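You operate a simulated robot arm through the tools that you are given. There is no shell and no other tool.

You run a simulated two-armed robot. Do the job below in one go: nothing can be reset, and whatever is moved stays where it is left.

JOB
Take the polishing cloth from the framing table top and lay it out flat on the wash worktop top.

It is judged by the outcome, as a careful person would: the job done as asked, and still so three seconds after it is handed in. It fails if anything else is knocked over, pushed out of place, dropped, spilled or broken. Flat cloth is picked up by pressing the open fingertips on it (5 to 10 N) and closing them slowly along it; thin cloth reads only 2 to 8 mm in the jaws.

ROBOT AND FRAMES
Two 6-joint arms with two-finger parallel grippers on one trunk, on a base that moves. Base frame: it is fixed to the floor where the robot stands at the start and does not move with it; the origin is under the middle of the robot, x ahead of it, y to its left, z up; the surface under the hand at the start is at about z = 85.3. Units: cm, degrees, N and s.
The left shoulder is at the start at [28, 18.5, 95.5], the right one opposite. With the tool pointing down near the work surface each hand reaches from about 56 to 94 cm from the robot's upright axis, wherever it stands, measured 20 degrees to its own side. Places, roughly: wash worktop top [180, -220, 80]. Payload 1.57 kg a hand.
The TCP of each hand is the grasp point between the finger pads, 3 cm short of the fingertips. In the tool frame z runs along the fingers and y along their closing line. The gripper opens to 8 cm. The fingers are 1.7 cm wide and 1.2 cm thick; the gripper's body (4 by 8.2 cm) begins 8 cm behind the TCP.
Orientation is that of the tool frame in the base frame, as a unit quaternion [x, y, z, w]. With the fingers straight down and closing along the base's y, the tool's x points along the base's -x, its y along +y and its z along -z.

CONTROLS
- The arms move only by the tool send_rows. It takes "left_increments", "right_increments" or both (then of equal length, played together; a hand with none holds still); each is a list of rows, each a list of 7 numbers: the shift along the base's x, y, z in cm, then the turn, a rotation vector about the base's x, y, z in degrees, then the opening in per cent of the stroke, from 0 (shut) to 100 (fully open). In form: [[tx, ty, tz, rx, ry, rz, hand], ...]. A call has 1 to 20 rows; each row is the pose to reach, as a shift and turn from the pose commanded when the call began. Each row takes 0.2 s and may step no farther than 5 cm and 8.6 degrees from the row before; otherwise, or with a gripper value out of range, the whole call is refused. A pose out of reach is approached as far as the arm can. The call stops where the force on the tool passes 40 N (or 10 N more than at its start, if that is more) or the arm is blocked; 0.2 s more then pass. Each finger travels about 15.3 cm/s and halts on what it meets, pressing with about 38 N; the grip force reading is that of the motor and also rises with nothing between the fingers. The clock runs only during rows and for 0.2 s after the last one: add rows that repeat a pose to give the fingers time. The reply holds the time, the measured pose of the TCP, the force on the tool along the base axes, the opening and the grip force, in the units named above and with some noise, with the torque about the TCP (base axes, N m) and any sound that the robot's microphone picked up.
- Cameras (640 x 400 px; columns grow to the right, rows downward): "scene" is now at [22.79, 3.94, 139.44]; the picture's right is [0.50, -0.87, 0.00], its down [-0.65, -0.37, -0.66] and it looks along [0.57, 0.33, -0.75] (base axes); focal length 261 px, centre (320, 200). "left" rides on the left gripper at [7.2, 0.7, -12.2] in its tool frame; the picture's right is [-0.09, 1.00, 0.00], its down [-0.84, -0.08, -0.54] and it looks along [-0.54, -0.05, 0.84] (tool axes); focal length 238 px, centre (320, 200). "right" rides on the right gripper at [7.2, -0.7, -12.2] in its tool frame; the picture's right is [0.09, 1.00, 0.00], its down [-0.84, 0.08, -0.54] and it looks along [-0.54, 0.05, 0.84] (tool axes); focal length 238 px, centre (320, 200).
- camera(camera): a new picture of that camera. It takes no simulated time.
- slide_trunk(by): slides the trunk up (or, below 0, down) by that many cm; the arms and the scene camera ride with it, the base frame stays. It gives what a move gives, with no picture.
- drive_base(legs): drives the robot by 1 to 6 legs, each [ahead, turn to the left] in cm and degrees, along the robot's own axes; the way and the turn of a leg run together, so that a leg with both is an arc; at most 150 cm and 180 degrees a leg. The arms and the cameras ride along, it lands a little off, and it stops where it bumps. It gives what a move gives.
- turn_head(pan, tilt): turns the head with the scene camera to pan (to the left, within 86 degrees either way) and tilt (down, from -29 to 69), counted from straight ahead of the robot. It gives what a move gives.
- measure_at(camera, pixels): for up to 12 pixels [column, row] of the newest picture of that camera ("zoom" is the newest enlarged one), the place [x, y, z] in the base frame of the surface seen there, good to about 0.3 cm. It takes no simulated time.
- inspect(camera, box): a new picture of the part [left, top, right, bottom] of that camera's present view, enlarged. It takes no simulated time.
- close_job(): hands the job in; it is judged then, once.

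Open the grippers and draw the arms clear of the work before you hand the job in, unless the task says otherwise.

The tools are called as a command line: name --argument value ..., lists and objects as JSON in quotes. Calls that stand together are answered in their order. send_rows: Moves the arms, as the interface text tells. Its arguments: {"type":"object","properties":{"left_increments":{"type":"array"},"right_increments":{"type":"array"}},"required":[]} The other tools are called the same way: slide_trunk (by) moves the trunk up or down; drive_base (legs) drives the base; turn_head (pan, tilt) turns the head that bears the scene camera; camera (camera) takes a picture; measure_at (camera, pixels) gives the place of the surface under pixels of a picture; inspect (camera, box) takes an enlarged picture of a part of a camera's view; close_job () hands the job in.

At the start:

```text
time: 0.0
left_ee_pos: [45.84, 40.05, 98.26]
left_orientation: [0.0, 1.0, 0.0, 0.0]
left_ft_force: [-0.9, 0.5, -0.4]
left_torque: [-0.04, 0.0, -0.03]
left_opening: 8.0
left_grasp_force: 0.0
right_ee_pos: [60.46, -6.72, 107.13]
right_orientation: [0.0, 1.0, 0.0, 0.0]
right_ft_force: [0.9, 0.1, -0.6]
right_torque: [0.01, 0.05, 0.0]
right_opening: 7.98
right_grasp_force: 0.1
trunk travel left (down, up): [-65.0, 34.0]
robot x, y, heading: [-0.17, 0.05, 0.0]
head pan, tilt (commanded): [30.1, 48.4]
```

scene: 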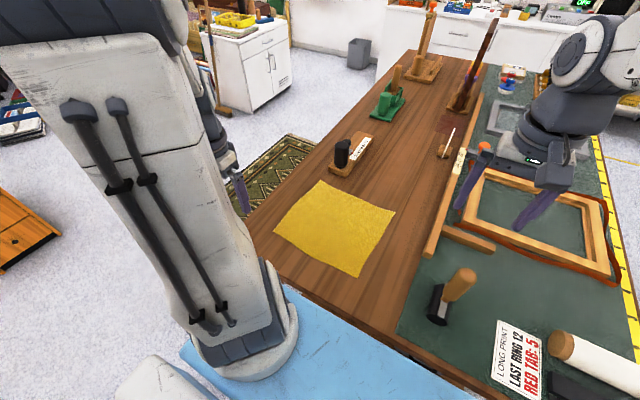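
right: 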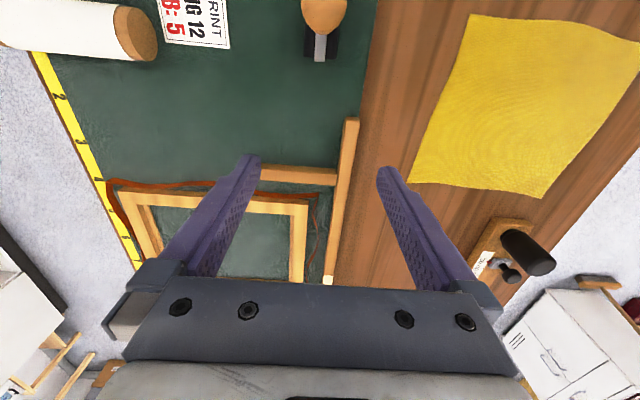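
left: 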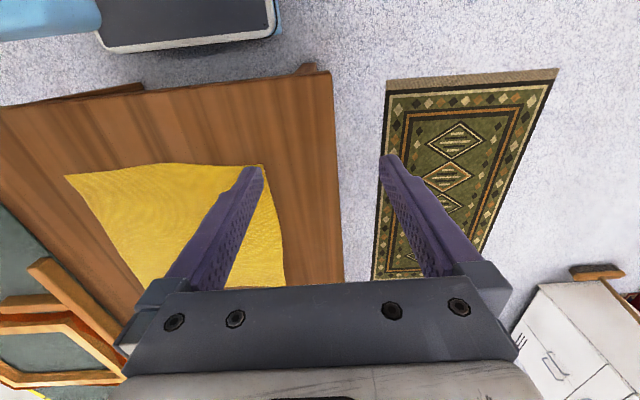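

The yellow cloth shows in the scene view with corners near (322,181), (395,208), (362,276), (273,234). I measure these and nearby objects.

measure_at --camera "scene" --pixels '[[322, 182], [394, 209], [360, 275], [275, 235], [335, 225], [345, 168], [370, 140], [250, 222], [290, 275], [430, 250], [440, 290], [390, 90]]'

inspect --camera "scene" --box '[230, 120, 450, 300]'

```text
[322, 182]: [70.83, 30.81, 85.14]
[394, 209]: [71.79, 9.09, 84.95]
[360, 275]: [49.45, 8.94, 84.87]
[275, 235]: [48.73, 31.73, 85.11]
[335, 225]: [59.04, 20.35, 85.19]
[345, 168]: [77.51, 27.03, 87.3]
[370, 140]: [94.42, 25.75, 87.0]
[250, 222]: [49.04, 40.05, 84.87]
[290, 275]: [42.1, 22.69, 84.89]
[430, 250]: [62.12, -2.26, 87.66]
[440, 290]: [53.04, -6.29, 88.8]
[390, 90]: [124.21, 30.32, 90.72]
```

```text
2.22 times, centred on (340, 210) of scene
```

zoom: 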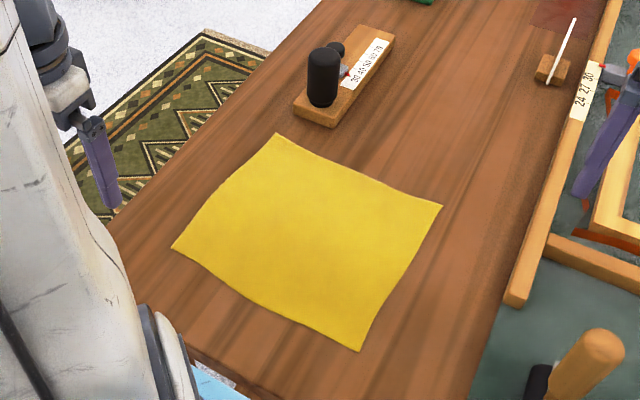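

The cloth is about a 22.5 cm square spanning x 49–71.5, y 9–31.5, on a top at z≈85. Before touching it, I look toward the wash worktop to plan the route.

turn_head --pan -52 --tilt 15

camera --camera "scene"

```text
time: 1.6
left_ee_pos: [45.96, 40.16, 98.3]
left_orientation: [0.001, 1.0, 0.0, 0.0]
left_ft_force: [0.3, 0.2, -1.1]
left_torque: [0.0, -0.04, 0.0]
left_opening: 8.0
left_grasp_force: 0.1
right_ee_pos: [60.5, -6.6, 107.13]
right_orientation: [0.0, 1.0, 0.0, -0.001]
right_ft_force: [-0.1, -0.3, 0.0]
right_torque: [0.0, -0.03, -0.02]
right_opening: 8.02
right_grasp_force: 0.1
trunk travel left (down, up): [-65.0, 34.0]
robot x, y, heading: [0.14, -0.11, -0.0]
head pan, tilt (commanded): [-52.0, 15.0]
```

```text
taken
```

scene: 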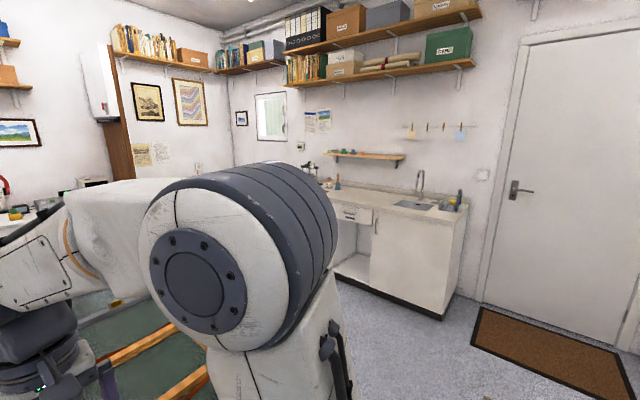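

The sink unit with the counter at about (330–465, 190–320) is the wash worktop; I measure it and enlarge it.

measure_at --camera "scene" --pixels '[[350, 200], [375, 203], [400, 215], [435, 215], [462, 213], [410, 203], [440, 205], [335, 198], [440, 315], [360, 280], [480, 300], [340, 186]]'

inspect --camera "scene" --box '[300, 140, 490, 260]'

```text
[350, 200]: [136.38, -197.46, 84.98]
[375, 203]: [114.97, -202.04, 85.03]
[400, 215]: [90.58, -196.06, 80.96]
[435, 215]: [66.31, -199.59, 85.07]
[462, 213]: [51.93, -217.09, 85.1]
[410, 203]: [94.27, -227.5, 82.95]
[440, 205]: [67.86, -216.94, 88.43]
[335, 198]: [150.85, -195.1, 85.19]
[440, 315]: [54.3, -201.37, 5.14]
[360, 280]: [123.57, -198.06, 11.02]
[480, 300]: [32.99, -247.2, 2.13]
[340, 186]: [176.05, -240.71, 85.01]
```

```text
3.33 times, centred on (395, 200) of scene
```

zoom: 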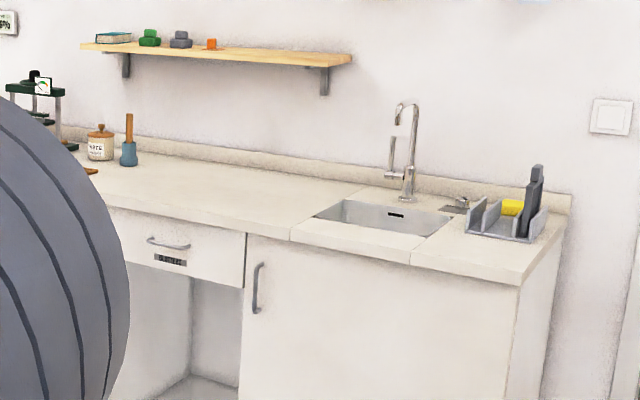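

The worktop is at z≈85, front edge y≈-195, with the sink around x 68–110 and a clear stretch at about x 115–150. I raise the trunk so the hands are clear of everything on the table and the camera sees more.

slide_trunk --by 25

turn_head --pan -45 --tilt 30

camera --camera "scene"

turn_head --pan -10 --tilt 40

camera --camera "scene"

```text
time: 4.1
left_ee_pos: [45.83, 40.08, 123.19]
left_orientation: [0.0, 1.0, 0.0, 0.0]
left_ft_force: [0.5, -0.3, -0.7]
left_torque: [0.01, 0.0, 0.02]
left_opening: 7.99
left_grasp_force: 0.0
right_ee_pos: [60.59, -6.6, 132.06]
right_orientation: [0.0, 1.0, 0.0, 0.0]
right_ft_force: [-0.1, -0.4, -0.8]
right_torque: [0.0, -0.01, -0.01]
right_opening: 7.99
right_grasp_force: 0.1
trunk travel left (down, up): [-90.0, 9.0]
robot x, y, heading: [0.15, -0.27, -0.1]
head pan, tilt (commanded): [-52.0, 15.0]
```

```text
time: 4.9
left_ee_pos: [45.83, 40.24, 123.24]
left_orientation: [-0.001, 1.0, 0.001, 0.0]
left_ft_force: [0.2, -0.4, 0.4]
left_torque: [0.01, 0.01, -0.02]
left_opening: 7.99
left_grasp_force: 0.1
right_ee_pos: [60.51, -6.62, 132.02]
right_orientation: [0.0, 1.0, 0.0, -0.001]
right_ft_force: [-0.1, 0.3, 0.1]
right_torque: [0.01, -0.02, 0.0]
right_opening: 8.0
right_grasp_force: 0.0
trunk travel left (down, up): [-90.0, 9.0]
robot x, y, heading: [0.25, -0.02, -0.1]
head pan, tilt (commanded): [-45.0, 30.0]
```

```text
taken
```

scene: 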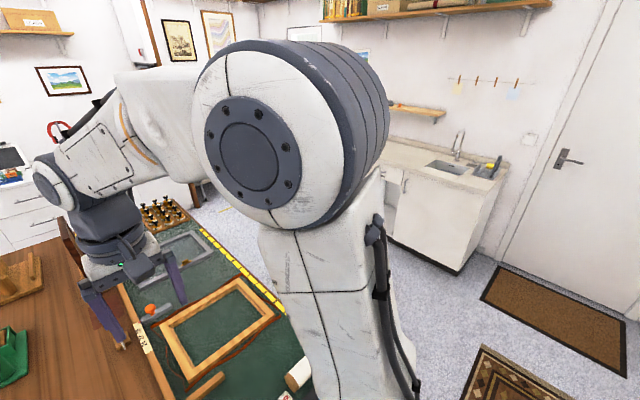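

```text
time: 5.9
left_ee_pos: [45.77, 40.09, 123.33]
left_orientation: [0.0, 1.0, 0.0, 0.001]
left_ft_force: [0.0, 0.5, 0.4]
left_torque: [-0.01, -0.01, -0.01]
left_opening: 7.98
left_grasp_force: 0.0
right_ee_pos: [60.54, -6.52, 132.11]
right_orientation: [0.0, 1.0, 0.0, -0.001]
right_ft_force: [-0.1, 0.0, 0.3]
right_torque: [-0.01, 0.02, 0.0]
right_opening: 8.0
right_grasp_force: 0.0
trunk travel left (down, up): [-90.0, 9.0]
robot x, y, heading: [-0.08, -0.01, -0.0]
head pan, tilt (commanded): [-10.0, 40.0]
```

```text
taken
```

scene: 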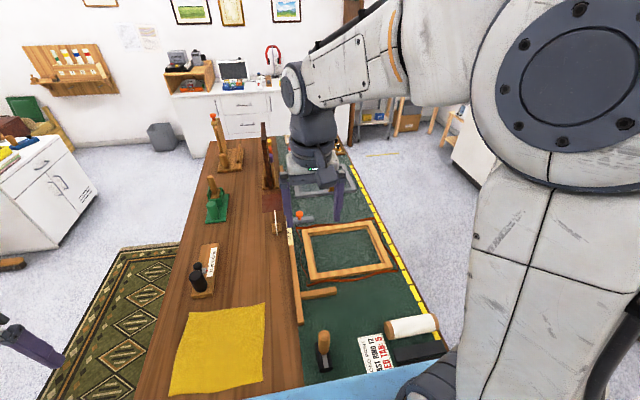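

The table runs ahead with its right edge near (410,300); I measure its outline, the nearby clamp tool and the floor furniture.

measure_at --camera "scene" --pixels '[[150, 395], [212, 145], [430, 325], [400, 280], [345, 140], [265, 305], [185, 315], [170, 392], [262, 380], [198, 268], [205, 295], [400, 325]]'

turn_head --pan -75 --tilt 35

camera --camera "scene"

```text
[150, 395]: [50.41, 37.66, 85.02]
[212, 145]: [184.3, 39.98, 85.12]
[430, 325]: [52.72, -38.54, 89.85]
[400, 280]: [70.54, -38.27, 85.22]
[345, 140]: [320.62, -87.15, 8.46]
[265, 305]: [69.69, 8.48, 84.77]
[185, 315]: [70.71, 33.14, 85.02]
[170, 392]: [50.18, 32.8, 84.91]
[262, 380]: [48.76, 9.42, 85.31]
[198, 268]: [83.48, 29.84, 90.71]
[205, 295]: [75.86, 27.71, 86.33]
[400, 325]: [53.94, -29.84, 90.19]
```

```text
time: 7.3
left_ee_pos: [45.87, 40.06, 123.24]
left_orientation: [0.0, 1.0, 0.0, 0.0]
left_ft_force: [0.3, -0.2, 0.8]
left_torque: [0.01, -0.02, -0.02]
left_opening: 7.98
left_grasp_force: 0.1
right_ee_pos: [60.57, -6.59, 132.15]
right_orientation: [0.001, 1.0, 0.0, 0.001]
right_ft_force: [0.2, 0.2, 0.3]
right_torque: [0.02, 0.02, 0.05]
right_opening: 7.99
right_grasp_force: 0.0
trunk travel left (down, up): [-90.0, 9.0]
robot x, y, heading: [0.23, -0.23, -0.1]
head pan, tilt (commanded): [-75.0, 35.0]
```

```text
taken
```

scene: 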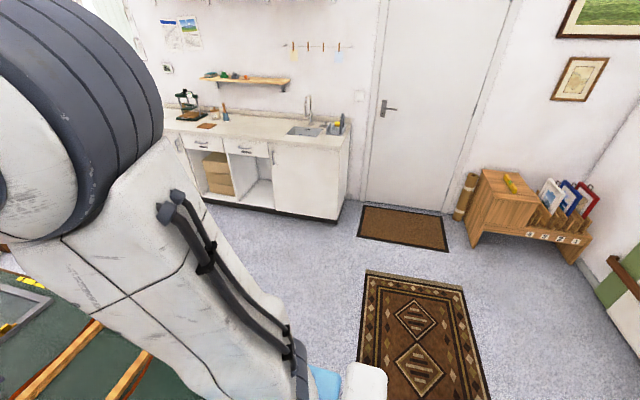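

Now the whole worktop is in view; I measure the press, jar, brush, sink and the free stretch.

inspect --camera "scene" --box '[155, 60, 365, 200]'

measure_at --camera "scene" --pixels '[[170, 127], [207, 126], [226, 118], [216, 113], [250, 128], [230, 135], [275, 138], [285, 128], [290, 118], [345, 145], [260, 118], [190, 115]]'

```text
2.86 times, centred on (260, 130) of scene
```

zoom: 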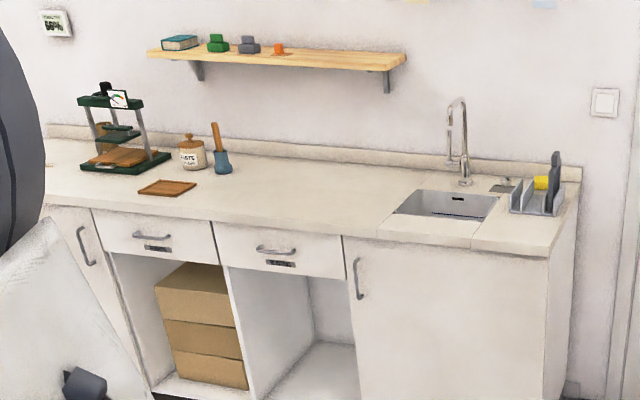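

```text
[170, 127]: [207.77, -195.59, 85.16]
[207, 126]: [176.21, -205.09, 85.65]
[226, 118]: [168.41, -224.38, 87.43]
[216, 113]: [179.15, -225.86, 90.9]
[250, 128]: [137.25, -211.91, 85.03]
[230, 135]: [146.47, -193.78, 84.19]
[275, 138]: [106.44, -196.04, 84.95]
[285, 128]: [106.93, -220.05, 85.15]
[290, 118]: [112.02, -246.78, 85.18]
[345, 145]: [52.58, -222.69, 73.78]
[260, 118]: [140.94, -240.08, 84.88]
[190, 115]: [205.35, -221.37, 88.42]
```

The free stretch of the worktop is about x 112–160, y -195 to -246. Now I look straight down in front to learn the robot's own footprint next to the table.

turn_head --pan 0 --tilt 69

camera --camera "scene"

measure_at --camera "scene" --pixels '[[320, 330], [320, 300], [320, 280], [260, 330], [380, 330], [320, 380], [220, 320], [420, 320], [200, 380], [440, 380]]'

```text
time: 8.8
left_ee_pos: [45.94, 39.97, 123.18]
left_orientation: [0.0, 1.0, 0.0, 0.0]
left_ft_force: [0.2, 0.0, 0.9]
left_torque: [-0.01, 0.0, -0.02]
left_opening: 8.01
left_grasp_force: 0.1
right_ee_pos: [60.59, -6.6, 132.08]
right_orientation: [0.001, 1.0, 0.0, -0.001]
right_ft_force: [-0.3, 0.3, 0.6]
right_torque: [0.02, 0.01, 0.0]
right_opening: 8.02
right_grasp_force: 0.1
trunk travel left (down, up): [-90.0, 9.0]
robot x, y, heading: [-0.04, 0.2, 0.0]
head pan, tilt (commanded): [0.0, 68.8]
```

```text
taken
```

scene: 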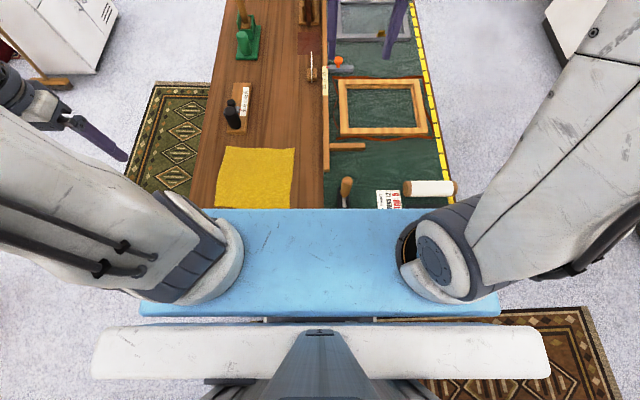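

```text
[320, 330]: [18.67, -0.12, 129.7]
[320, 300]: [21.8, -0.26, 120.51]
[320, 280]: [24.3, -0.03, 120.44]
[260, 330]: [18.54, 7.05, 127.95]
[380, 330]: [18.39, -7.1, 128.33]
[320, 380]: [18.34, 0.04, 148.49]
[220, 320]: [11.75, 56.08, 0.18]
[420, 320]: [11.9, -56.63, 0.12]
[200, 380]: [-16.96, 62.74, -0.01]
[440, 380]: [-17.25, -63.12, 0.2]
```

The blue bar is the shoulder beam at z≈120, so the base stays clear of the table. I will shift left about 20 cm to centre on the cloth, so I check the left side for obstacles first.

turn_head --pan 86 --tilt 35

camera --camera "scene"

measure_at --camera "scene" --pixels '[[100, 300], [200, 300], [300, 330], [400, 300], [500, 300], [600, 300], [550, 200], [100, 200], [300, 200]]'

turn_head --pan -86 --tilt 40

camera --camera "scene"

```text
time: 10.3
left_ee_pos: [45.74, 40.15, 123.13]
left_orientation: [0.0, 1.0, 0.001, 0.0]
left_ft_force: [-0.5, 0.2, 0.7]
left_torque: [-0.01, 0.0, -0.01]
left_opening: 7.97
left_grasp_force: 0.0
right_ee_pos: [60.54, -6.5, 132.02]
right_orientation: [0.001, 1.0, 0.0, 0.0]
right_ft_force: [-0.3, -0.4, 0.1]
right_torque: [0.01, 0.01, -0.01]
right_opening: 7.98
right_grasp_force: 0.0
trunk travel left (down, up): [-90.0, 9.0]
robot x, y, heading: [0.02, 0.16, -0.2]
head pan, tilt (commanded): [85.9, 35.0]
```

```text
taken
```

scene: 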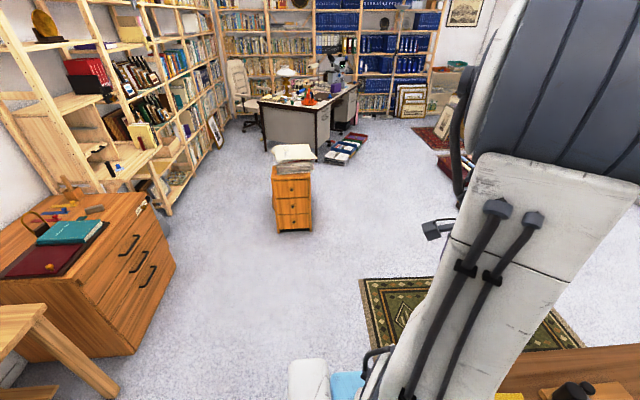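

```text
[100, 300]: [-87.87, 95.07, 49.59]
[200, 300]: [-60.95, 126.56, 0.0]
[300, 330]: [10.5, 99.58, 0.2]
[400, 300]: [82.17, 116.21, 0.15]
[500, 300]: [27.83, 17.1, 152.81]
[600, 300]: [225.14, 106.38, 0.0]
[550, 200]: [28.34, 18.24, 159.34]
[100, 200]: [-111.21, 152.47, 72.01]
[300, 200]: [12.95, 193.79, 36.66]
```

```text
time: 12.9
left_ee_pos: [45.91, 40.12, 123.21]
left_orientation: [0.0, 1.0, 0.0, 0.0]
left_ft_force: [0.0, -0.9, 0.3]
left_torque: [0.02, 0.01, 0.01]
left_opening: 7.99
left_grasp_force: 0.2
right_ee_pos: [60.55, -6.66, 132.1]
right_orientation: [0.001, 1.0, 0.0, 0.0]
right_ft_force: [0.0, -0.3, -0.3]
right_torque: [-0.01, 0.01, 0.03]
right_opening: 7.98
right_grasp_force: 0.0
trunk travel left (down, up): [-90.0, 9.0]
robot x, y, heading: [-0.02, 0.32, 0.3]
head pan, tilt (commanded): [-85.9, 40.0]
```

```text
taken
```

scene: 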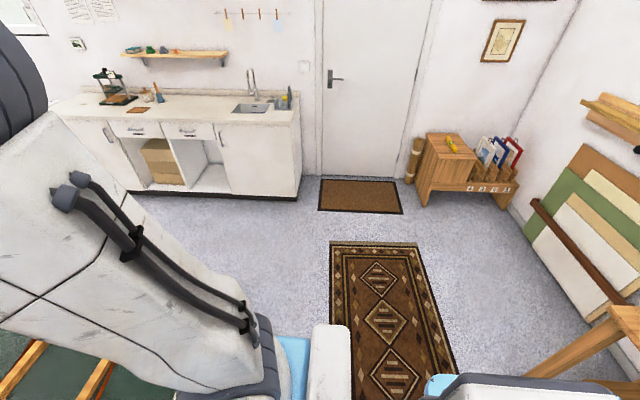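

There is wooden furniture behind the robot (e.g. at (615,330) here); I measure it before reversing.

measure_at --camera "scene" --pixels '[[615, 320], [560, 352], [520, 375], [625, 345], [590, 290], [400, 280], [635, 390]]'

inspect --camera "scene" --box '[440, 280, 640, 400]'

```text
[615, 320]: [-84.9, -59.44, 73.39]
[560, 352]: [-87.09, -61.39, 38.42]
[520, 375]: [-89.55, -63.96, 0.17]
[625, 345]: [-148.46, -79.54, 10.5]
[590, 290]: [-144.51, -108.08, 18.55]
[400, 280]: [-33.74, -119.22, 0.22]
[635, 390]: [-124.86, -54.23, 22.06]
```

```text
3.20 times, centred on (540, 340) of scene
```

zoom: 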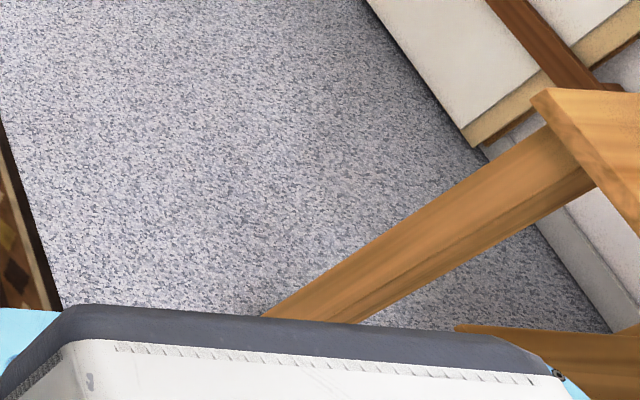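

A table stands behind at x≈-85, so there is room for a short reverse. I back up a little, turn right 60°, reverse 23 cm (which shifts me left 20 cm), turn back and settle at about (-12, 20).

drive_base --legs '[[-12, 0], [0, -60], [-23, 0], [0, 60]]'

turn_head --pan 0 --tilt 60

camera --camera "scene"

```text
time: 20.8
left_ee_pos: [21.59, 60.49, 123.09]
left_orientation: [-0.005, 1.0, 0.0, 0.001]
left_ft_force: [0.0, 0.9, -0.3]
left_torque: [0.0, 0.03, -0.04]
left_opening: 7.99
left_grasp_force: 0.1
right_ee_pos: [36.78, 13.88, 132.1]
right_orientation: [-0.004, 1.0, 0.001, 0.0]
right_ft_force: [0.9, 0.8, -0.1]
right_torque: [0.0, 0.02, 0.0]
right_opening: 8.0
right_grasp_force: 0.0
trunk travel left (down, up): [-90.0, 9.0]
robot x, y, heading: [-23.54, 19.95, 0.6]
head pan, tilt (commanded): [-85.9, 40.0]
```

```text
time: 22.4
left_ee_pos: [21.68, 60.5, 123.23]
left_orientation: [-0.004, 1.0, 0.001, 0.001]
left_ft_force: [0.7, -0.5, -0.7]
left_torque: [0.0, 0.02, -0.02]
left_opening: 8.0
left_grasp_force: 0.3
right_ee_pos: [36.64, 14.01, 132.02]
right_orientation: [-0.005, 1.0, 0.0, -0.001]
right_ft_force: [0.3, -0.5, 0.2]
right_torque: [0.02, 0.0, 0.03]
right_opening: 7.97
right_grasp_force: 0.1
trunk travel left (down, up): [-90.0, 9.0]
robot x, y, heading: [-24.3, 19.97, 0.6]
head pan, tilt (commanded): [0.0, 60.0]
```

```text
taken
```

scene: 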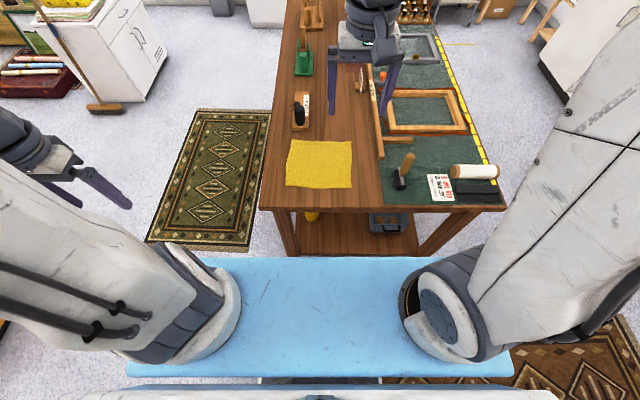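

I'm at about (-24, 20), so the cloth's near edge is 73 cm from my axis and well inside reach for both hands. I move both hands over the near corners at z≈120, opened to about half.

send_rows --left_increments '[[2.5, -2.7, 0, 0, 0, 0, 100], [5, -5.4, 0, 0, 0, 0, 100], [7.5, -8.1, 0, 0, 0, 0, 100], [10, -10.8, -0.5, 0, 0, 0, 100], [12.5, -13.5, -1, 0, 0, 0, 100], [15, -16.2, -1.5, 0, 0, 0, 80], [17.5, -18.9, -2, 0, 0, 0, 60], [20, -21.6, -2.5, 0, 0, 0, 50], [22.5, -24.3, -3, 0, 0, 0, 50], [25, -27, -3, 0, 0, 0, 50], [27.5, -29.7, -3, 0, 0, 0, 50], [29.5, -32, -3, 0, 0, 0, 50], [29.5, -32, -3, 0, 0, 0, 50]]' --right_increments '[[1.2, -0.2, -1, 0, 0, 0, 100], [2.4, -0.4, -2, 0, 0, 0, 100], [3.6, -0.6, -3, 0, 0, 0, 100], [4.8, -0.8, -4, 0, 0, 0, 100], [6, -1, -5, 0, 0, 0, 100], [7.2, -1.2, -6, 0, 0, 0, 80], [8.4, -1.4, -7, 0, 0, 0, 60], [9.6, -1.6, -8, 0, 0, 0, 50], [10.8, -1.8, -9, 0, 0, 0, 50], [12, -2, -10, 0, 0, 0, 50], [13.2, -2.2, -11, 0, 0, 0, 50], [14.8, -2.0, -12, 0, 0, 0, 50], [14.8, -2.0, -12, 0, 0, 0, 50]]'

camera --camera "scene"

```text
time: 25.2
left_ee_pos: [51.29, 28.63, 120.04]
left_orientation: [-0.004, 1.0, 0.0, 0.0]
left_ft_force: [0.0, 0.2, 1.0]
left_torque: [-0.01, -0.02, 0.01]
left_opening: 4.0
left_grasp_force: 0.0
right_ee_pos: [51.57, 12.12, 119.98]
right_orientation: [-0.005, 1.0, 0.0, -0.001]
right_ft_force: [1.4, 0.4, 0.2]
right_torque: [-0.01, -0.01, 0.02]
right_opening: 4.0
right_grasp_force: 0.2
trunk travel left (down, up): [-90.0, 9.0]
robot x, y, heading: [-24.0, 19.89, 0.7]
head pan, tilt (commanded): [0.0, 60.0]
```

```text
taken
```

scene: 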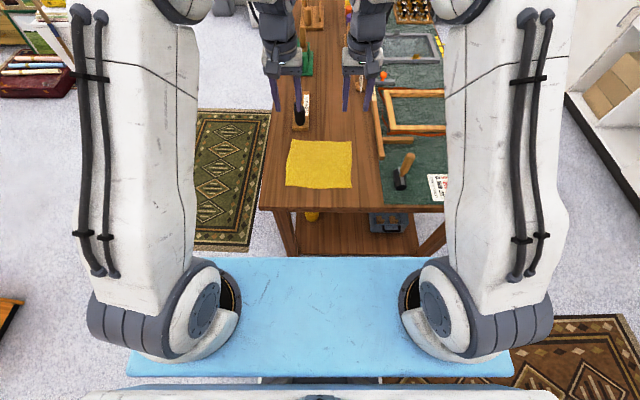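

Both hands hang over the near edge, clear of everything. I lower the trunk 20 cm and re-measure the cloth from the scene camera.

slide_trunk --by -20

camera --camera "scene"

camera --camera "left"

camera --camera "right"

```text
time: 27.4
left_ee_pos: [50.95, 28.64, 100.07]
left_orientation: [-0.005, 1.0, 0.0, 0.001]
left_ft_force: [-0.1, -0.5, -0.5]
left_torque: [0.03, 0.01, -0.01]
left_opening: 4.01
left_grasp_force: 0.1
right_ee_pos: [51.47, 11.99, 100.08]
right_orientation: [-0.005, 1.0, -0.001, -0.001]
right_ft_force: [0.4, 0.2, 0.1]
right_torque: [-0.01, 0.0, -0.02]
right_opening: 3.97
right_grasp_force: 0.0
trunk travel left (down, up): [-70.0, 29.0]
robot x, y, heading: [-23.69, 19.95, 0.5]
head pan, tilt (commanded): [0.0, 60.0]
```

```text
taken
```

scene: 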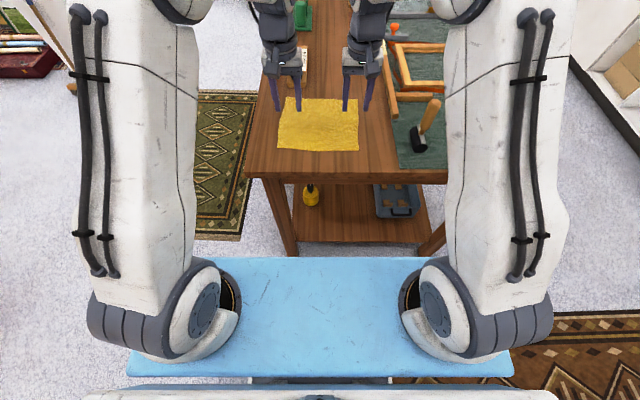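

```text
taken
```

left: 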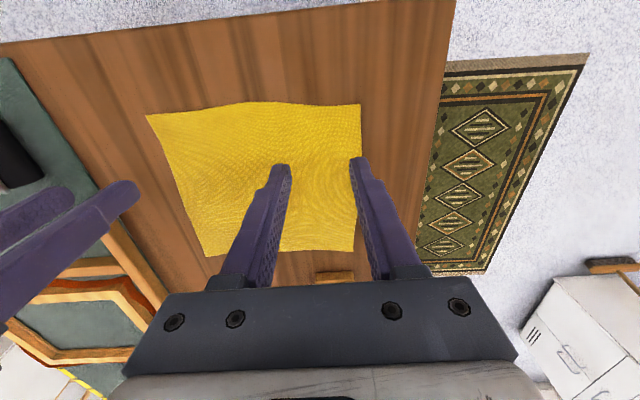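

```text
taken
```

right: 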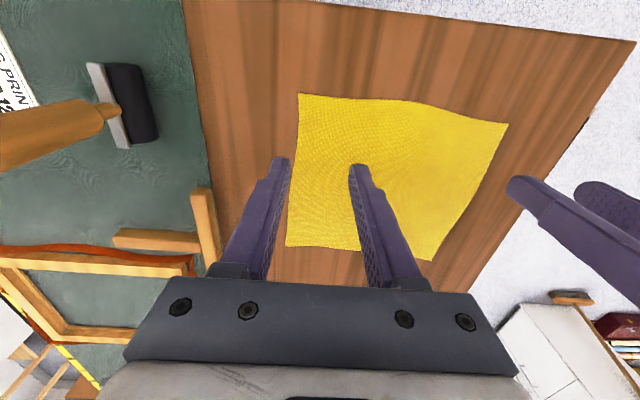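

In the wrist views the near edge is at the top: left-camera corners near (148,116) and (360,104), right-camera corners near (299,95) and (508,124). I measure these.

measure_at --camera "left" --pixels '[[149, 117], [358, 106], [250, 104], [356, 248], [300, 106], [200, 111], [330, 95]]'

measure_at --camera "right" --pixels '[[301, 97], [505, 126], [400, 104], [290, 243], [350, 98], [430, 258], [350, 90]]'

measure_at --camera "scene" --pixels '[[278, 147], [357, 149], [320, 150], [286, 100], [356, 102], [320, 125]]'

```text
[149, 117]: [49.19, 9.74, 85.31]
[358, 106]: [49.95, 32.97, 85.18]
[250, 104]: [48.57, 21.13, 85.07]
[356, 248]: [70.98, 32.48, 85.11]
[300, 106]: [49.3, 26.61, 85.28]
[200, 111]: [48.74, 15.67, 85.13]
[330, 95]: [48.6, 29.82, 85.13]
```

```text
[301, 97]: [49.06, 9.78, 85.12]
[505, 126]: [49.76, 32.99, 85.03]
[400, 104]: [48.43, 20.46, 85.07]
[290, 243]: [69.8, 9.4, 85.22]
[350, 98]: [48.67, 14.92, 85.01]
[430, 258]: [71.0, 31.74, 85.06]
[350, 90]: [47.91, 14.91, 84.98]
```

```text
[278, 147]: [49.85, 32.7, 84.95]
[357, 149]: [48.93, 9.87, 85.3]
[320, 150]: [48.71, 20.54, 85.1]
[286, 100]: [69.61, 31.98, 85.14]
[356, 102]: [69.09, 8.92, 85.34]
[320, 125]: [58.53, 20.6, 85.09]
```

The near corners are at (49.3, 9.7) and (49.9, 33.0), surface z≈85.1. I move the hands to (51.4, 29.6) and (51.1, 13.0) at 45% opening and go down to about 1 cm above the cloth.

send_rows --left_increments '[[0.2, 0.5, -2, 0, 0, 0, 45], [0.3, 1.0, -5, 0, 0, 0, 45], [0.3, 1.0, -8, 0, 0, 0, 45], [0.3, 1.0, -10, 0, 0, 0, 45], [0.3, 1.0, -11, 0, 0, 0, 45], [0.3, 1.0, -11, 0, 0, 0, 45]]' --right_increments '[[-0.2, 0.5, -2, 0, 0, 0, 45], [-0.4, 0.9, -5, 0, 0, 0, 45], [-0.4, 0.9, -8, 0, 0, 0, 45], [-0.4, 0.9, -10, 0, 0, 0, 45], [-0.4, 0.9, -11, 0, 0, 0, 45], [-0.4, 0.9, -11, 0, 0, 0, 45]]'

camera --camera "left"

camera --camera "right"

```text
time: 28.8
left_ee_pos: [51.33, 29.75, 89.26]
left_orientation: [-0.004, 1.0, 0.0, -0.001]
left_ft_force: [0.1, -0.3, 0.4]
left_torque: [-0.02, 0.04, 0.02]
left_opening: 3.57
left_grasp_force: 0.1
right_ee_pos: [51.12, 12.76, 88.94]
right_orientation: [-0.004, 1.0, 0.0, 0.0]
right_ft_force: [0.4, -0.1, 0.8]
right_torque: [0.01, -0.02, -0.01]
right_opening: 3.61
right_grasp_force: 0.1
trunk travel left (down, up): [-70.0, 29.0]
robot x, y, heading: [-23.61, 19.88, 0.7]
head pan, tilt (commanded): [0.0, 60.0]
```

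```text
taken
```

left: 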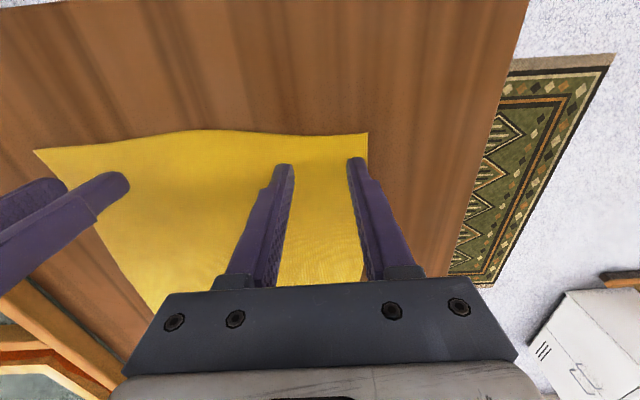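

```text
taken
```

right: 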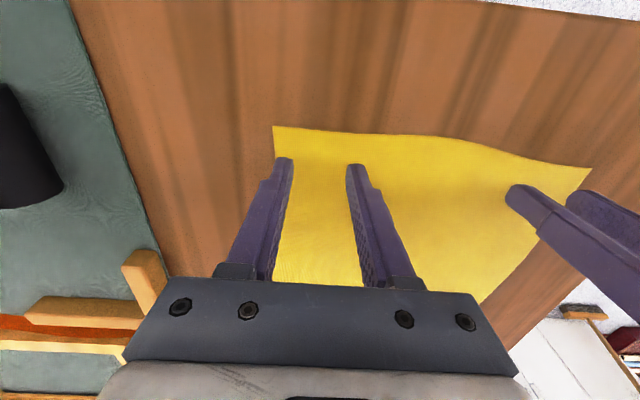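

Both finger pairs sit inside the cloth near the corners. I shift the left hand 0.4 cm inward and descend slowly to first contact.

send_rows --left_increments '[[0, -0.4, -0.3, 0, 0, 0, 45], [0, -0.4, -0.6, 0, 0, 0, 45], [0, -0.4, -0.8, 0, 0, 0, 45], [0, -0.4, -0.95, 0, 0, 0, 45], [0, -0.4, -0.95, 0, 0, 0, 45]]' --right_increments '[[0, 0, -0.3, 0, 0, 0, 45], [0, 0, -0.6, 0, 0, 0, 45], [0, 0, -0.8, 0, 0, 0, 45], [0, 0, -0.95, 0, 0, 0, 45], [0, 0, -0.95, 0, 0, 0, 45]]'

```text
time: 29.9
left_ee_pos: [51.4, 29.24, 88.14]
left_orientation: [-0.004, 1.0, -0.001, 0.002]
left_ft_force: [0.1, -0.1, 0.0]
left_torque: [0.05, 0.03, -0.03]
left_opening: 3.63
left_grasp_force: 0.1
right_ee_pos: [51.15, 12.95, 88.22]
right_orientation: [-0.005, 1.0, 0.0, -0.001]
right_ft_force: [0.4, 0.7, 0.1]
right_torque: [0.01, -0.04, 0.0]
right_opening: 3.62
right_grasp_force: 0.0
trunk travel left (down, up): [-70.0, 29.0]
robot x, y, heading: [-23.95, 20.21, 0.4]
head pan, tilt (commanded): [0.0, 60.0]
```

No contact force yet at z≈88.15; I keep descending in 0.1 cm steps.

send_rows --left_increments '[[0, 0, -0.1, 0, 0, 0, 45], [0, 0, -0.2, 0, 0, 0, 45], [0, 0, -0.3, 0, 0, 0, 45], [0, 0, -0.3, 0, 0, 0, 45]]' --right_increments '[[0, 0, -0.1, 0, 0, 0, 45], [0, 0, -0.2, 0, 0, 0, 45], [0, 0, -0.3, 0, 0, 0, 45], [0, 0, -0.3, 0, 0, 0, 45]]'

```text
time: 30.9
left_ee_pos: [51.33, 29.16, 88.07]
left_orientation: [-0.005, 1.0, 0.0, 0.001]
left_ft_force: [1.6, 1.0, 4.1]
left_torque: [0.1, 0.0, 0.01]
left_opening: 3.57
left_grasp_force: 0.1
right_ee_pos: [51.16, 12.91, 88.17]
right_orientation: [-0.005, 1.0, 0.001, 0.001]
right_ft_force: [-4.0, -1.6, 26.0]
right_torque: [-0.38, 0.17, -0.06]
right_opening: 3.58
right_grasp_force: 0.0
trunk travel left (down, up): [-70.0, 29.0]
robot x, y, heading: [-24.16, 19.93, 0.7]
head pan, tilt (commanded): [0.0, 60.0]
```

Left reads 4 N and right 26 N, so I raise the right by 0.15 cm and lower the left by 0.05 cm to reach 5–10 N on each.

send_rows --left_increments '[[0, 0, -0.04, 0, 0, 0, 45], [0, 0, -0.04, 0, 0, 0, 45]]' --right_increments '[[0, 0, 0, 0, 0, 0, 45], [0, 0, 0.14, 0, 0, 0, 45]]'

```text
time: 31.6
left_ee_pos: [51.35, 29.15, 88.19]
left_orientation: [-0.004, 1.0, 0.0, 0.001]
left_ft_force: [-2.5, -0.1, 14.4]
left_torque: [0.19, 0.16, 0.03]
left_opening: 3.59
left_grasp_force: 0.0
right_ee_pos: [51.16, 12.89, 88.16]
right_orientation: [-0.005, 1.0, 0.0, 0.003]
right_ft_force: [2.0, -0.5, 24.2]
right_torque: [-0.32, 0.02, 0.05]
right_opening: 3.59
right_grasp_force: 0.0
trunk travel left (down, up): [-70.0, 29.0]
robot x, y, heading: [-23.87, 19.99, 0.4]
head pan, tilt (commanded): [0.0, 60.0]
```

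Left is now 14 N and right 24 N; I ease both up slightly.

send_rows --left_increments '[[0, 0, 0.05, 0, 0, 0, 45], [0, 0, 0.05, 0, 0, 0, 45], [0, 0, 0.05, 0, 0, 0, 45]]' --right_increments '[[0, 0, 0.07, 0, 0, 0, 45], [0, 0, 0.14, 0, 0, 0, 45], [0, 0, 0.14, 0, 0, 0, 45]]'

```text
time: 32.4
left_ee_pos: [51.38, 29.26, 88.11]
left_orientation: [-0.005, 1.0, 0.0, 0.001]
left_ft_force: [-2.6, 1.0, 21.9]
left_torque: [0.28, 0.2, 0.04]
left_opening: 3.58
left_grasp_force: 0.2
right_ee_pos: [50.98, 12.84, 88.1]
right_orientation: [-0.004, 1.0, 0.0, 0.0]
right_ft_force: [4.2, 0.4, 12.7]
right_torque: [-0.23, -0.08, 0.02]
right_opening: 3.56
right_grasp_force: 0.1
trunk travel left (down, up): [-70.0, 29.0]
robot x, y, heading: [-23.83, 20.27, 0.4]
head pan, tilt (commanded): [0.0, 60.0]
```

The force lags the command; left now 22 N, right 13 N. I ease left 0.12 and right 0.05 and hold longer to let it settle.

send_rows --left_increments '[[0, 0, 0.06, 0, 0, 0, 45], [0, 0, 0.12, 0, 0, 0, 45], [0, 0, 0.12, 0, 0, 0, 45], [0, 0, 0.12, 0, 0, 0, 45], [0, 0, 0.12, 0, 0, 0, 45]]' --right_increments '[[0, 0, 0.03, 0, 0, 0, 45], [0, 0, 0.05, 0, 0, 0, 45], [0, 0, 0.05, 0, 0, 0, 45], [0, 0, 0.05, 0, 0, 0, 45], [0, 0, 0.05, 0, 0, 0, 45]]'

```text
time: 33.5
left_ee_pos: [51.41, 29.09, 88.09]
left_orientation: [-0.005, 1.0, 0.0, 0.001]
left_ft_force: [-2.2, -2.2, 21.6]
left_torque: [0.24, 0.17, 0.05]
left_opening: 3.57
left_grasp_force: 0.1
right_ee_pos: [51.08, 12.83, 88.04]
right_orientation: [-0.005, 1.0, 0.0, 0.0]
right_ft_force: [-0.1, 0.7, 0.0]
right_torque: [0.02, 0.02, 0.0]
right_opening: 3.57
right_grasp_force: 0.1
trunk travel left (down, up): [-70.0, 29.0]
robot x, y, heading: [-23.67, 19.74, 0.8]
head pan, tilt (commanded): [0.0, 60.0]
```

Right has lost contact (0 N), left still 22 N. I lower the right 0.06 and raise the left 0.1.

send_rows --left_increments '[[0, 0, 0.05, 0, 0, 0, 45], [0, 0, 0.1, 0, 0, 0, 45], [0, 0, 0.1, 0, 0, 0, 45], [0, 0, 0.1, 0, 0, 0, 45]]' --right_increments '[[0, 0, -0.03, 0, 0, 0, 45], [0, 0, -0.06, 0, 0, 0, 45], [0, 0, -0.06, 0, 0, 0, 45], [0, 0, -0.06, 0, 0, 0, 45]]'

```text
time: 34.5
left_ee_pos: [51.24, 29.22, 88.22]
left_orientation: [-0.004, 1.0, 0.001, 0.001]
left_ft_force: [0.5, -0.4, 6.4]
left_torque: [0.06, -0.04, -0.02]
left_opening: 3.58
left_grasp_force: 0.0
right_ee_pos: [51.14, 12.75, 88.2]
right_orientation: [-0.004, 1.0, 0.001, 0.0]
right_ft_force: [-1.0, -0.3, 5.1]
right_torque: [-0.13, 0.03, 0.02]
right_opening: 3.62
right_grasp_force: 0.2
trunk travel left (down, up): [-70.0, 29.0]
robot x, y, heading: [-24.07, 19.55, 0.5]
head pan, tilt (commanded): [0.0, 60.0]
```

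Both hands now press at 5–6 N. I close both slowly along the cloth.

send_rows --left_increments '[[0, 0, 0, 0, 0, 0, 42], [0, 0, -0.01, 0, 0, 0, 39], [0, 0, -0.01, 0, 0, 0, 36], [0, 0, -0.01, 0, 0, 0, 33], [0, 0, -0.01, 0, 0, 0, 30], [0, 0, -0.01, 0, 0, 0, 27], [0, 0, -0.01, 0, 0, 0, 24], [0, 0, -0.01, 0, 0, 0, 21], [0, 0, -0.01, 0, 0, 0, 18], [0, 0, -0.01, 0, 0, 0, 15], [0, 0, -0.01, 0, 0, 0, 12], [0, 0, -0.01, 0, 0, 0, 9], [0, 0, -0.01, 0, 0, 0, 6], [0, 0, -0.01, 0, 0, 0, 3], [0, 0, -0.01, 0, 0, 0, 0], [0, 0, -0.01, 0, 0, 0, 0], [0, 0, -0.01, 0, 0, 0, 0]]' --right_increments '[[0, 0, -0.02, 0, 0, 0, 42], [0, 0, -0.02, 0, 0, 0, 39], [0, 0, -0.02, 0, 0, 0, 36], [0, 0, -0.02, 0, 0, 0, 33], [0, 0, -0.02, 0, 0, 0, 30], [0, 0, -0.02, 0, 0, 0, 27], [0, 0, -0.02, 0, 0, 0, 24], [0, 0, -0.02, 0, 0, 0, 21], [0, 0, -0.02, 0, 0, 0, 18], [0, 0, -0.02, 0, 0, 0, 15], [0, 0, -0.02, 0, 0, 0, 12], [0, 0, -0.02, 0, 0, 0, 9], [0, 0, -0.02, 0, 0, 0, 6], [0, 0, -0.02, 0, 0, 0, 3], [0, 0, -0.02, 0, 0, 0, 0], [0, 0, -0.02, 0, 0, 0, 0], [0, 0, -0.02, 0, 0, 0, 0]]'

camera --camera "left"

camera --camera "right"

```text
time: 38.1
left_ee_pos: [51.26, 29.15, 88.19]
left_orientation: [-0.005, 1.0, 0.001, 0.001]
left_ft_force: [0.2, -4.6, 2.9]
left_torque: [-0.11, 0.0, -0.07]
left_opening: 0.16
left_grasp_force: 23.2
right_ee_pos: [51.08, 13.01, 88.02]
right_orientation: [-0.004, 1.0, 0.0, 0.001]
right_ft_force: [-1.1, 3.5, 8.2]
right_torque: [0.05, 0.01, 0.03]
right_opening: 0.21
right_grasp_force: 23.5
trunk travel left (down, up): [-70.0, 29.0]
robot x, y, heading: [-23.9, 19.71, 0.5]
head pan, tilt (commanded): [0.0, 60.0]
```

```text
taken
```

left: 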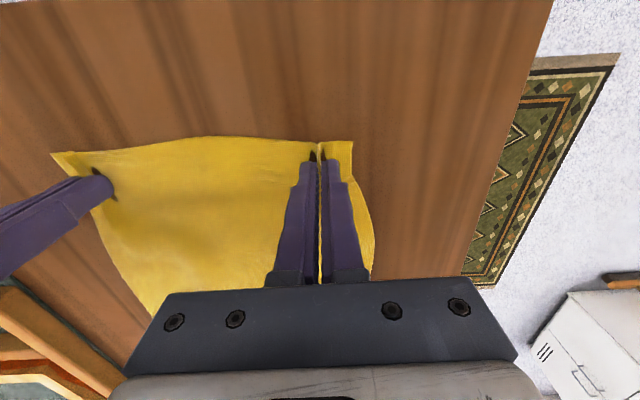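

```text
taken
```

right: 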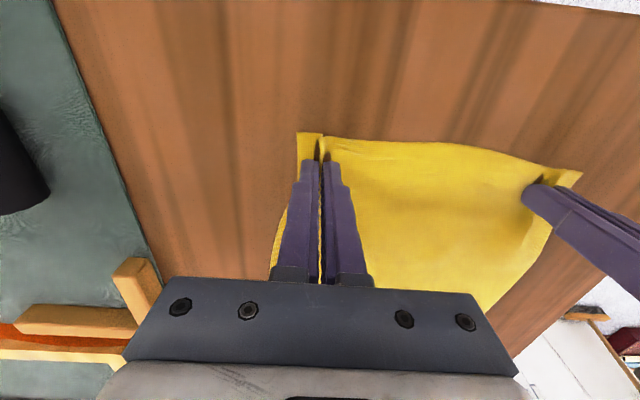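

Both jaws hold a fold of cloth (openings ~2 mm, grip ~23 N). I lift slowly 4 cm first to test the grip.

send_rows --left_increments '[[0, 0, 0.5, 0, 0, 0, 0], [0, 0, 1, 0, 0, 0, 0], [0, 0, 1.5, 0, 0, 0, 0], [0, 0, 2, 0, 0, 0, 0], [0, 0, 3, 0, 0, 0, 0], [0, 0, 4, 0, 0, 0, 0], [0, 0, 4, 0, 0, 0, 0]]' --right_increments '[[0, 0, 0.5, 0, 0, 0, 0], [0, 0, 1, 0, 0, 0, 0], [0, 0, 1.5, 0, 0, 0, 0], [0, 0, 2, 0, 0, 0, 0], [0, 0, 3, 0, 0, 0, 0], [0, 0, 4, 0, 0, 0, 0], [0, 0, 4, 0, 0, 0, 0]]'

camera --camera "left"

camera --camera "right"

camera --camera "scene"

```text
time: 39.8
left_ee_pos: [51.21, 29.2, 92.05]
left_orientation: [-0.005, 1.0, 0.0, 0.002]
left_ft_force: [-0.9, -4.1, 0.3]
left_torque: [-0.12, 0.01, 0.0]
left_opening: 0.16
left_grasp_force: 23.4
right_ee_pos: [51.18, 12.91, 91.99]
right_orientation: [-0.005, 1.0, 0.001, 0.0]
right_ft_force: [0.0, 4.1, 0.4]
right_torque: [0.15, 0.07, 0.02]
right_opening: 0.15
right_grasp_force: 23.9
trunk travel left (down, up): [-70.0, 29.0]
robot x, y, heading: [-23.57, 19.67, 0.6]
head pan, tilt (commanded): [0.0, 60.0]
```

```text
taken
```

left: 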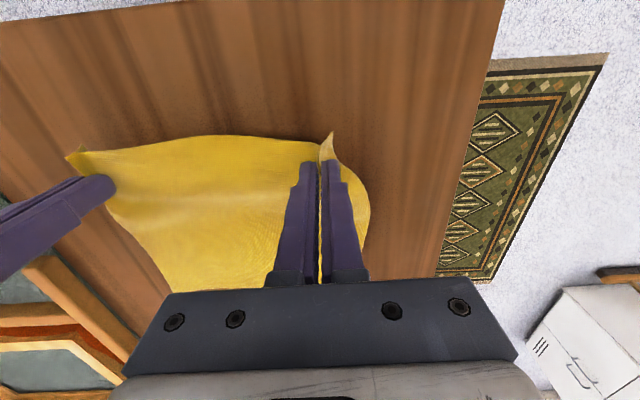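

```text
taken
```

right: 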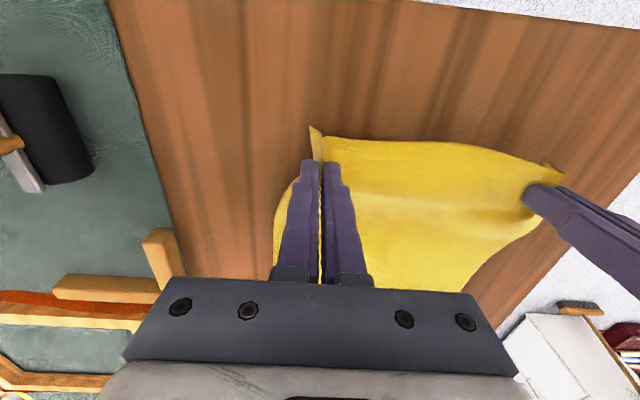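

```text
taken
```

scene: 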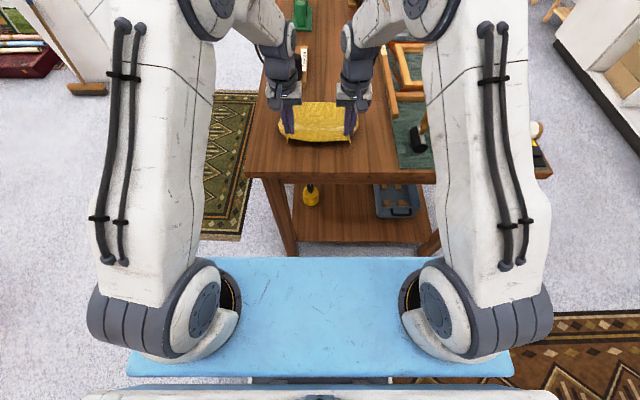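

The grip holds, with 4 N of tension between the hands, which I ease slightly while lifting 28 cm more so the cloth hangs free.

send_rows --left_increments '[[0, -0.1, 1, 0, 0, 0, 0], [0, -0.2, 2, 0, 0, 0, 0], [0, -0.2, 3.5, 0, 0, 0, 0], [0, -0.2, 5, 0, 0, 0, 0], [0, -0.2, 6.5, 0, 0, 0, 0], [0, -0.2, 8, 0, 0, 0, 0], [0, -0.2, 9.5, 0, 0, 0, 0], [0, -0.2, 11, 0, 0, 0, 0], [0, -0.2, 12.5, 0, 0, 0, 0], [0, -0.2, 14, 0, 0, 0, 0], [0, -0.2, 15.5, 0, 0, 0, 0], [0, -0.2, 17, 0, 0, 0, 0], [0, -0.2, 18.5, 0, 0, 0, 0], [0, -0.2, 20, 0, 0, 0, 0], [0, -0.2, 21.5, 0, 0, 0, 0], [0, -0.2, 23, 0, 0, 0, 0], [0, -0.2, 24.5, 0, 0, 0, 0], [0, -0.2, 26, 0, 0, 0, 0], [0, -0.2, 28, 0, 0, 0, 0], [0, -0.2, 28, 0, 0, 0, 0]]' --right_increments '[[0, 0.1, 1, 0, 0, 0, 0], [0, 0.2, 2, 0, 0, 0, 0], [0, 0.2, 3.5, 0, 0, 0, 0], [0, 0.2, 5, 0, 0, 0, 0], [0, 0.2, 6.5, 0, 0, 0, 0], [0, 0.2, 8, 0, 0, 0, 0], [0, 0.2, 9.5, 0, 0, 0, 0], [0, 0.2, 11, 0, 0, 0, 0], [0, 0.2, 12.5, 0, 0, 0, 0], [0, 0.2, 14, 0, 0, 0, 0], [0, 0.2, 15.5, 0, 0, 0, 0], [0, 0.2, 17, 0, 0, 0, 0], [0, 0.2, 18.5, 0, 0, 0, 0], [0, 0.2, 20, 0, 0, 0, 0], [0, 0.2, 21.5, 0, 0, 0, 0], [0, 0.2, 23, 0, 0, 0, 0], [0, 0.2, 24.5, 0, 0, 0, 0], [0, 0.2, 26, 0, 0, 0, 0], [0, 0.2, 28, 0, 0, 0, 0], [0, 0.2, 28, 0, 0, 0, 0]]'

camera --camera "scene"

camera --camera "left"

camera --camera "right"

```text
time: 44.0
left_ee_pos: [51.37, 28.97, 120.09]
left_orientation: [-0.005, 1.0, 0.0, 0.0]
left_ft_force: [0.2, 0.1, 0.5]
left_torque: [-0.02, 0.01, 0.0]
left_opening: 0.16
left_grasp_force: 23.7
right_ee_pos: [51.22, 13.21, 119.97]
right_orientation: [-0.004, 1.0, 0.0, 0.0]
right_ft_force: [-0.4, 0.0, 0.7]
right_torque: [-0.01, 0.0, 0.01]
right_opening: 0.2
right_grasp_force: 23.6
trunk travel left (down, up): [-70.0, 29.0]
robot x, y, heading: [-24.23, 20.22, 0.8]
head pan, tilt (commanded): [0.0, 60.0]
```

```text
taken
```

scene: 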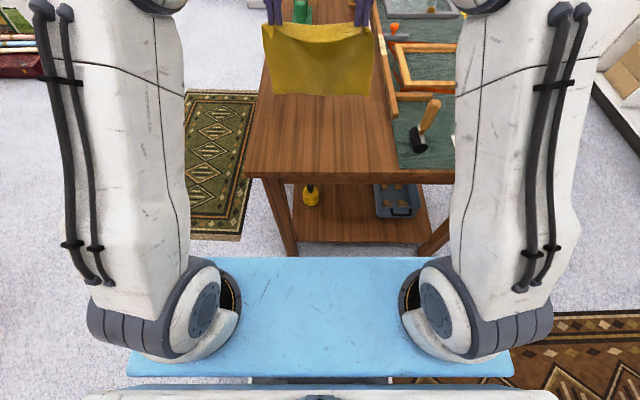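

```text
taken
```

left: 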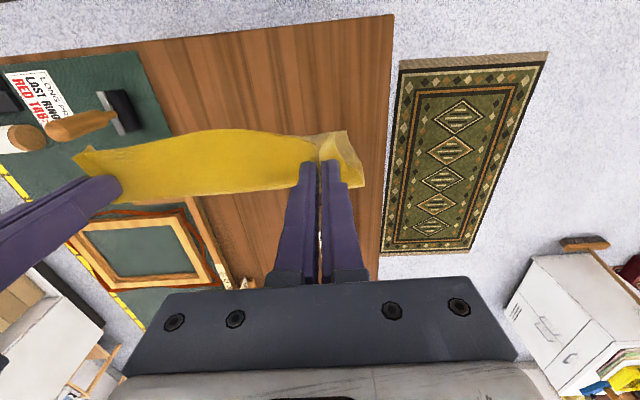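

```text
taken
```

right: 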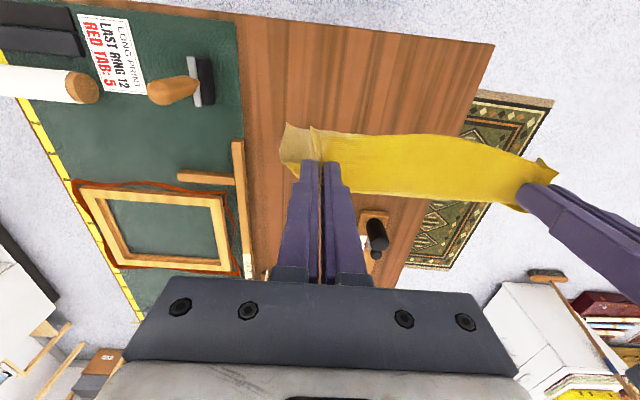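

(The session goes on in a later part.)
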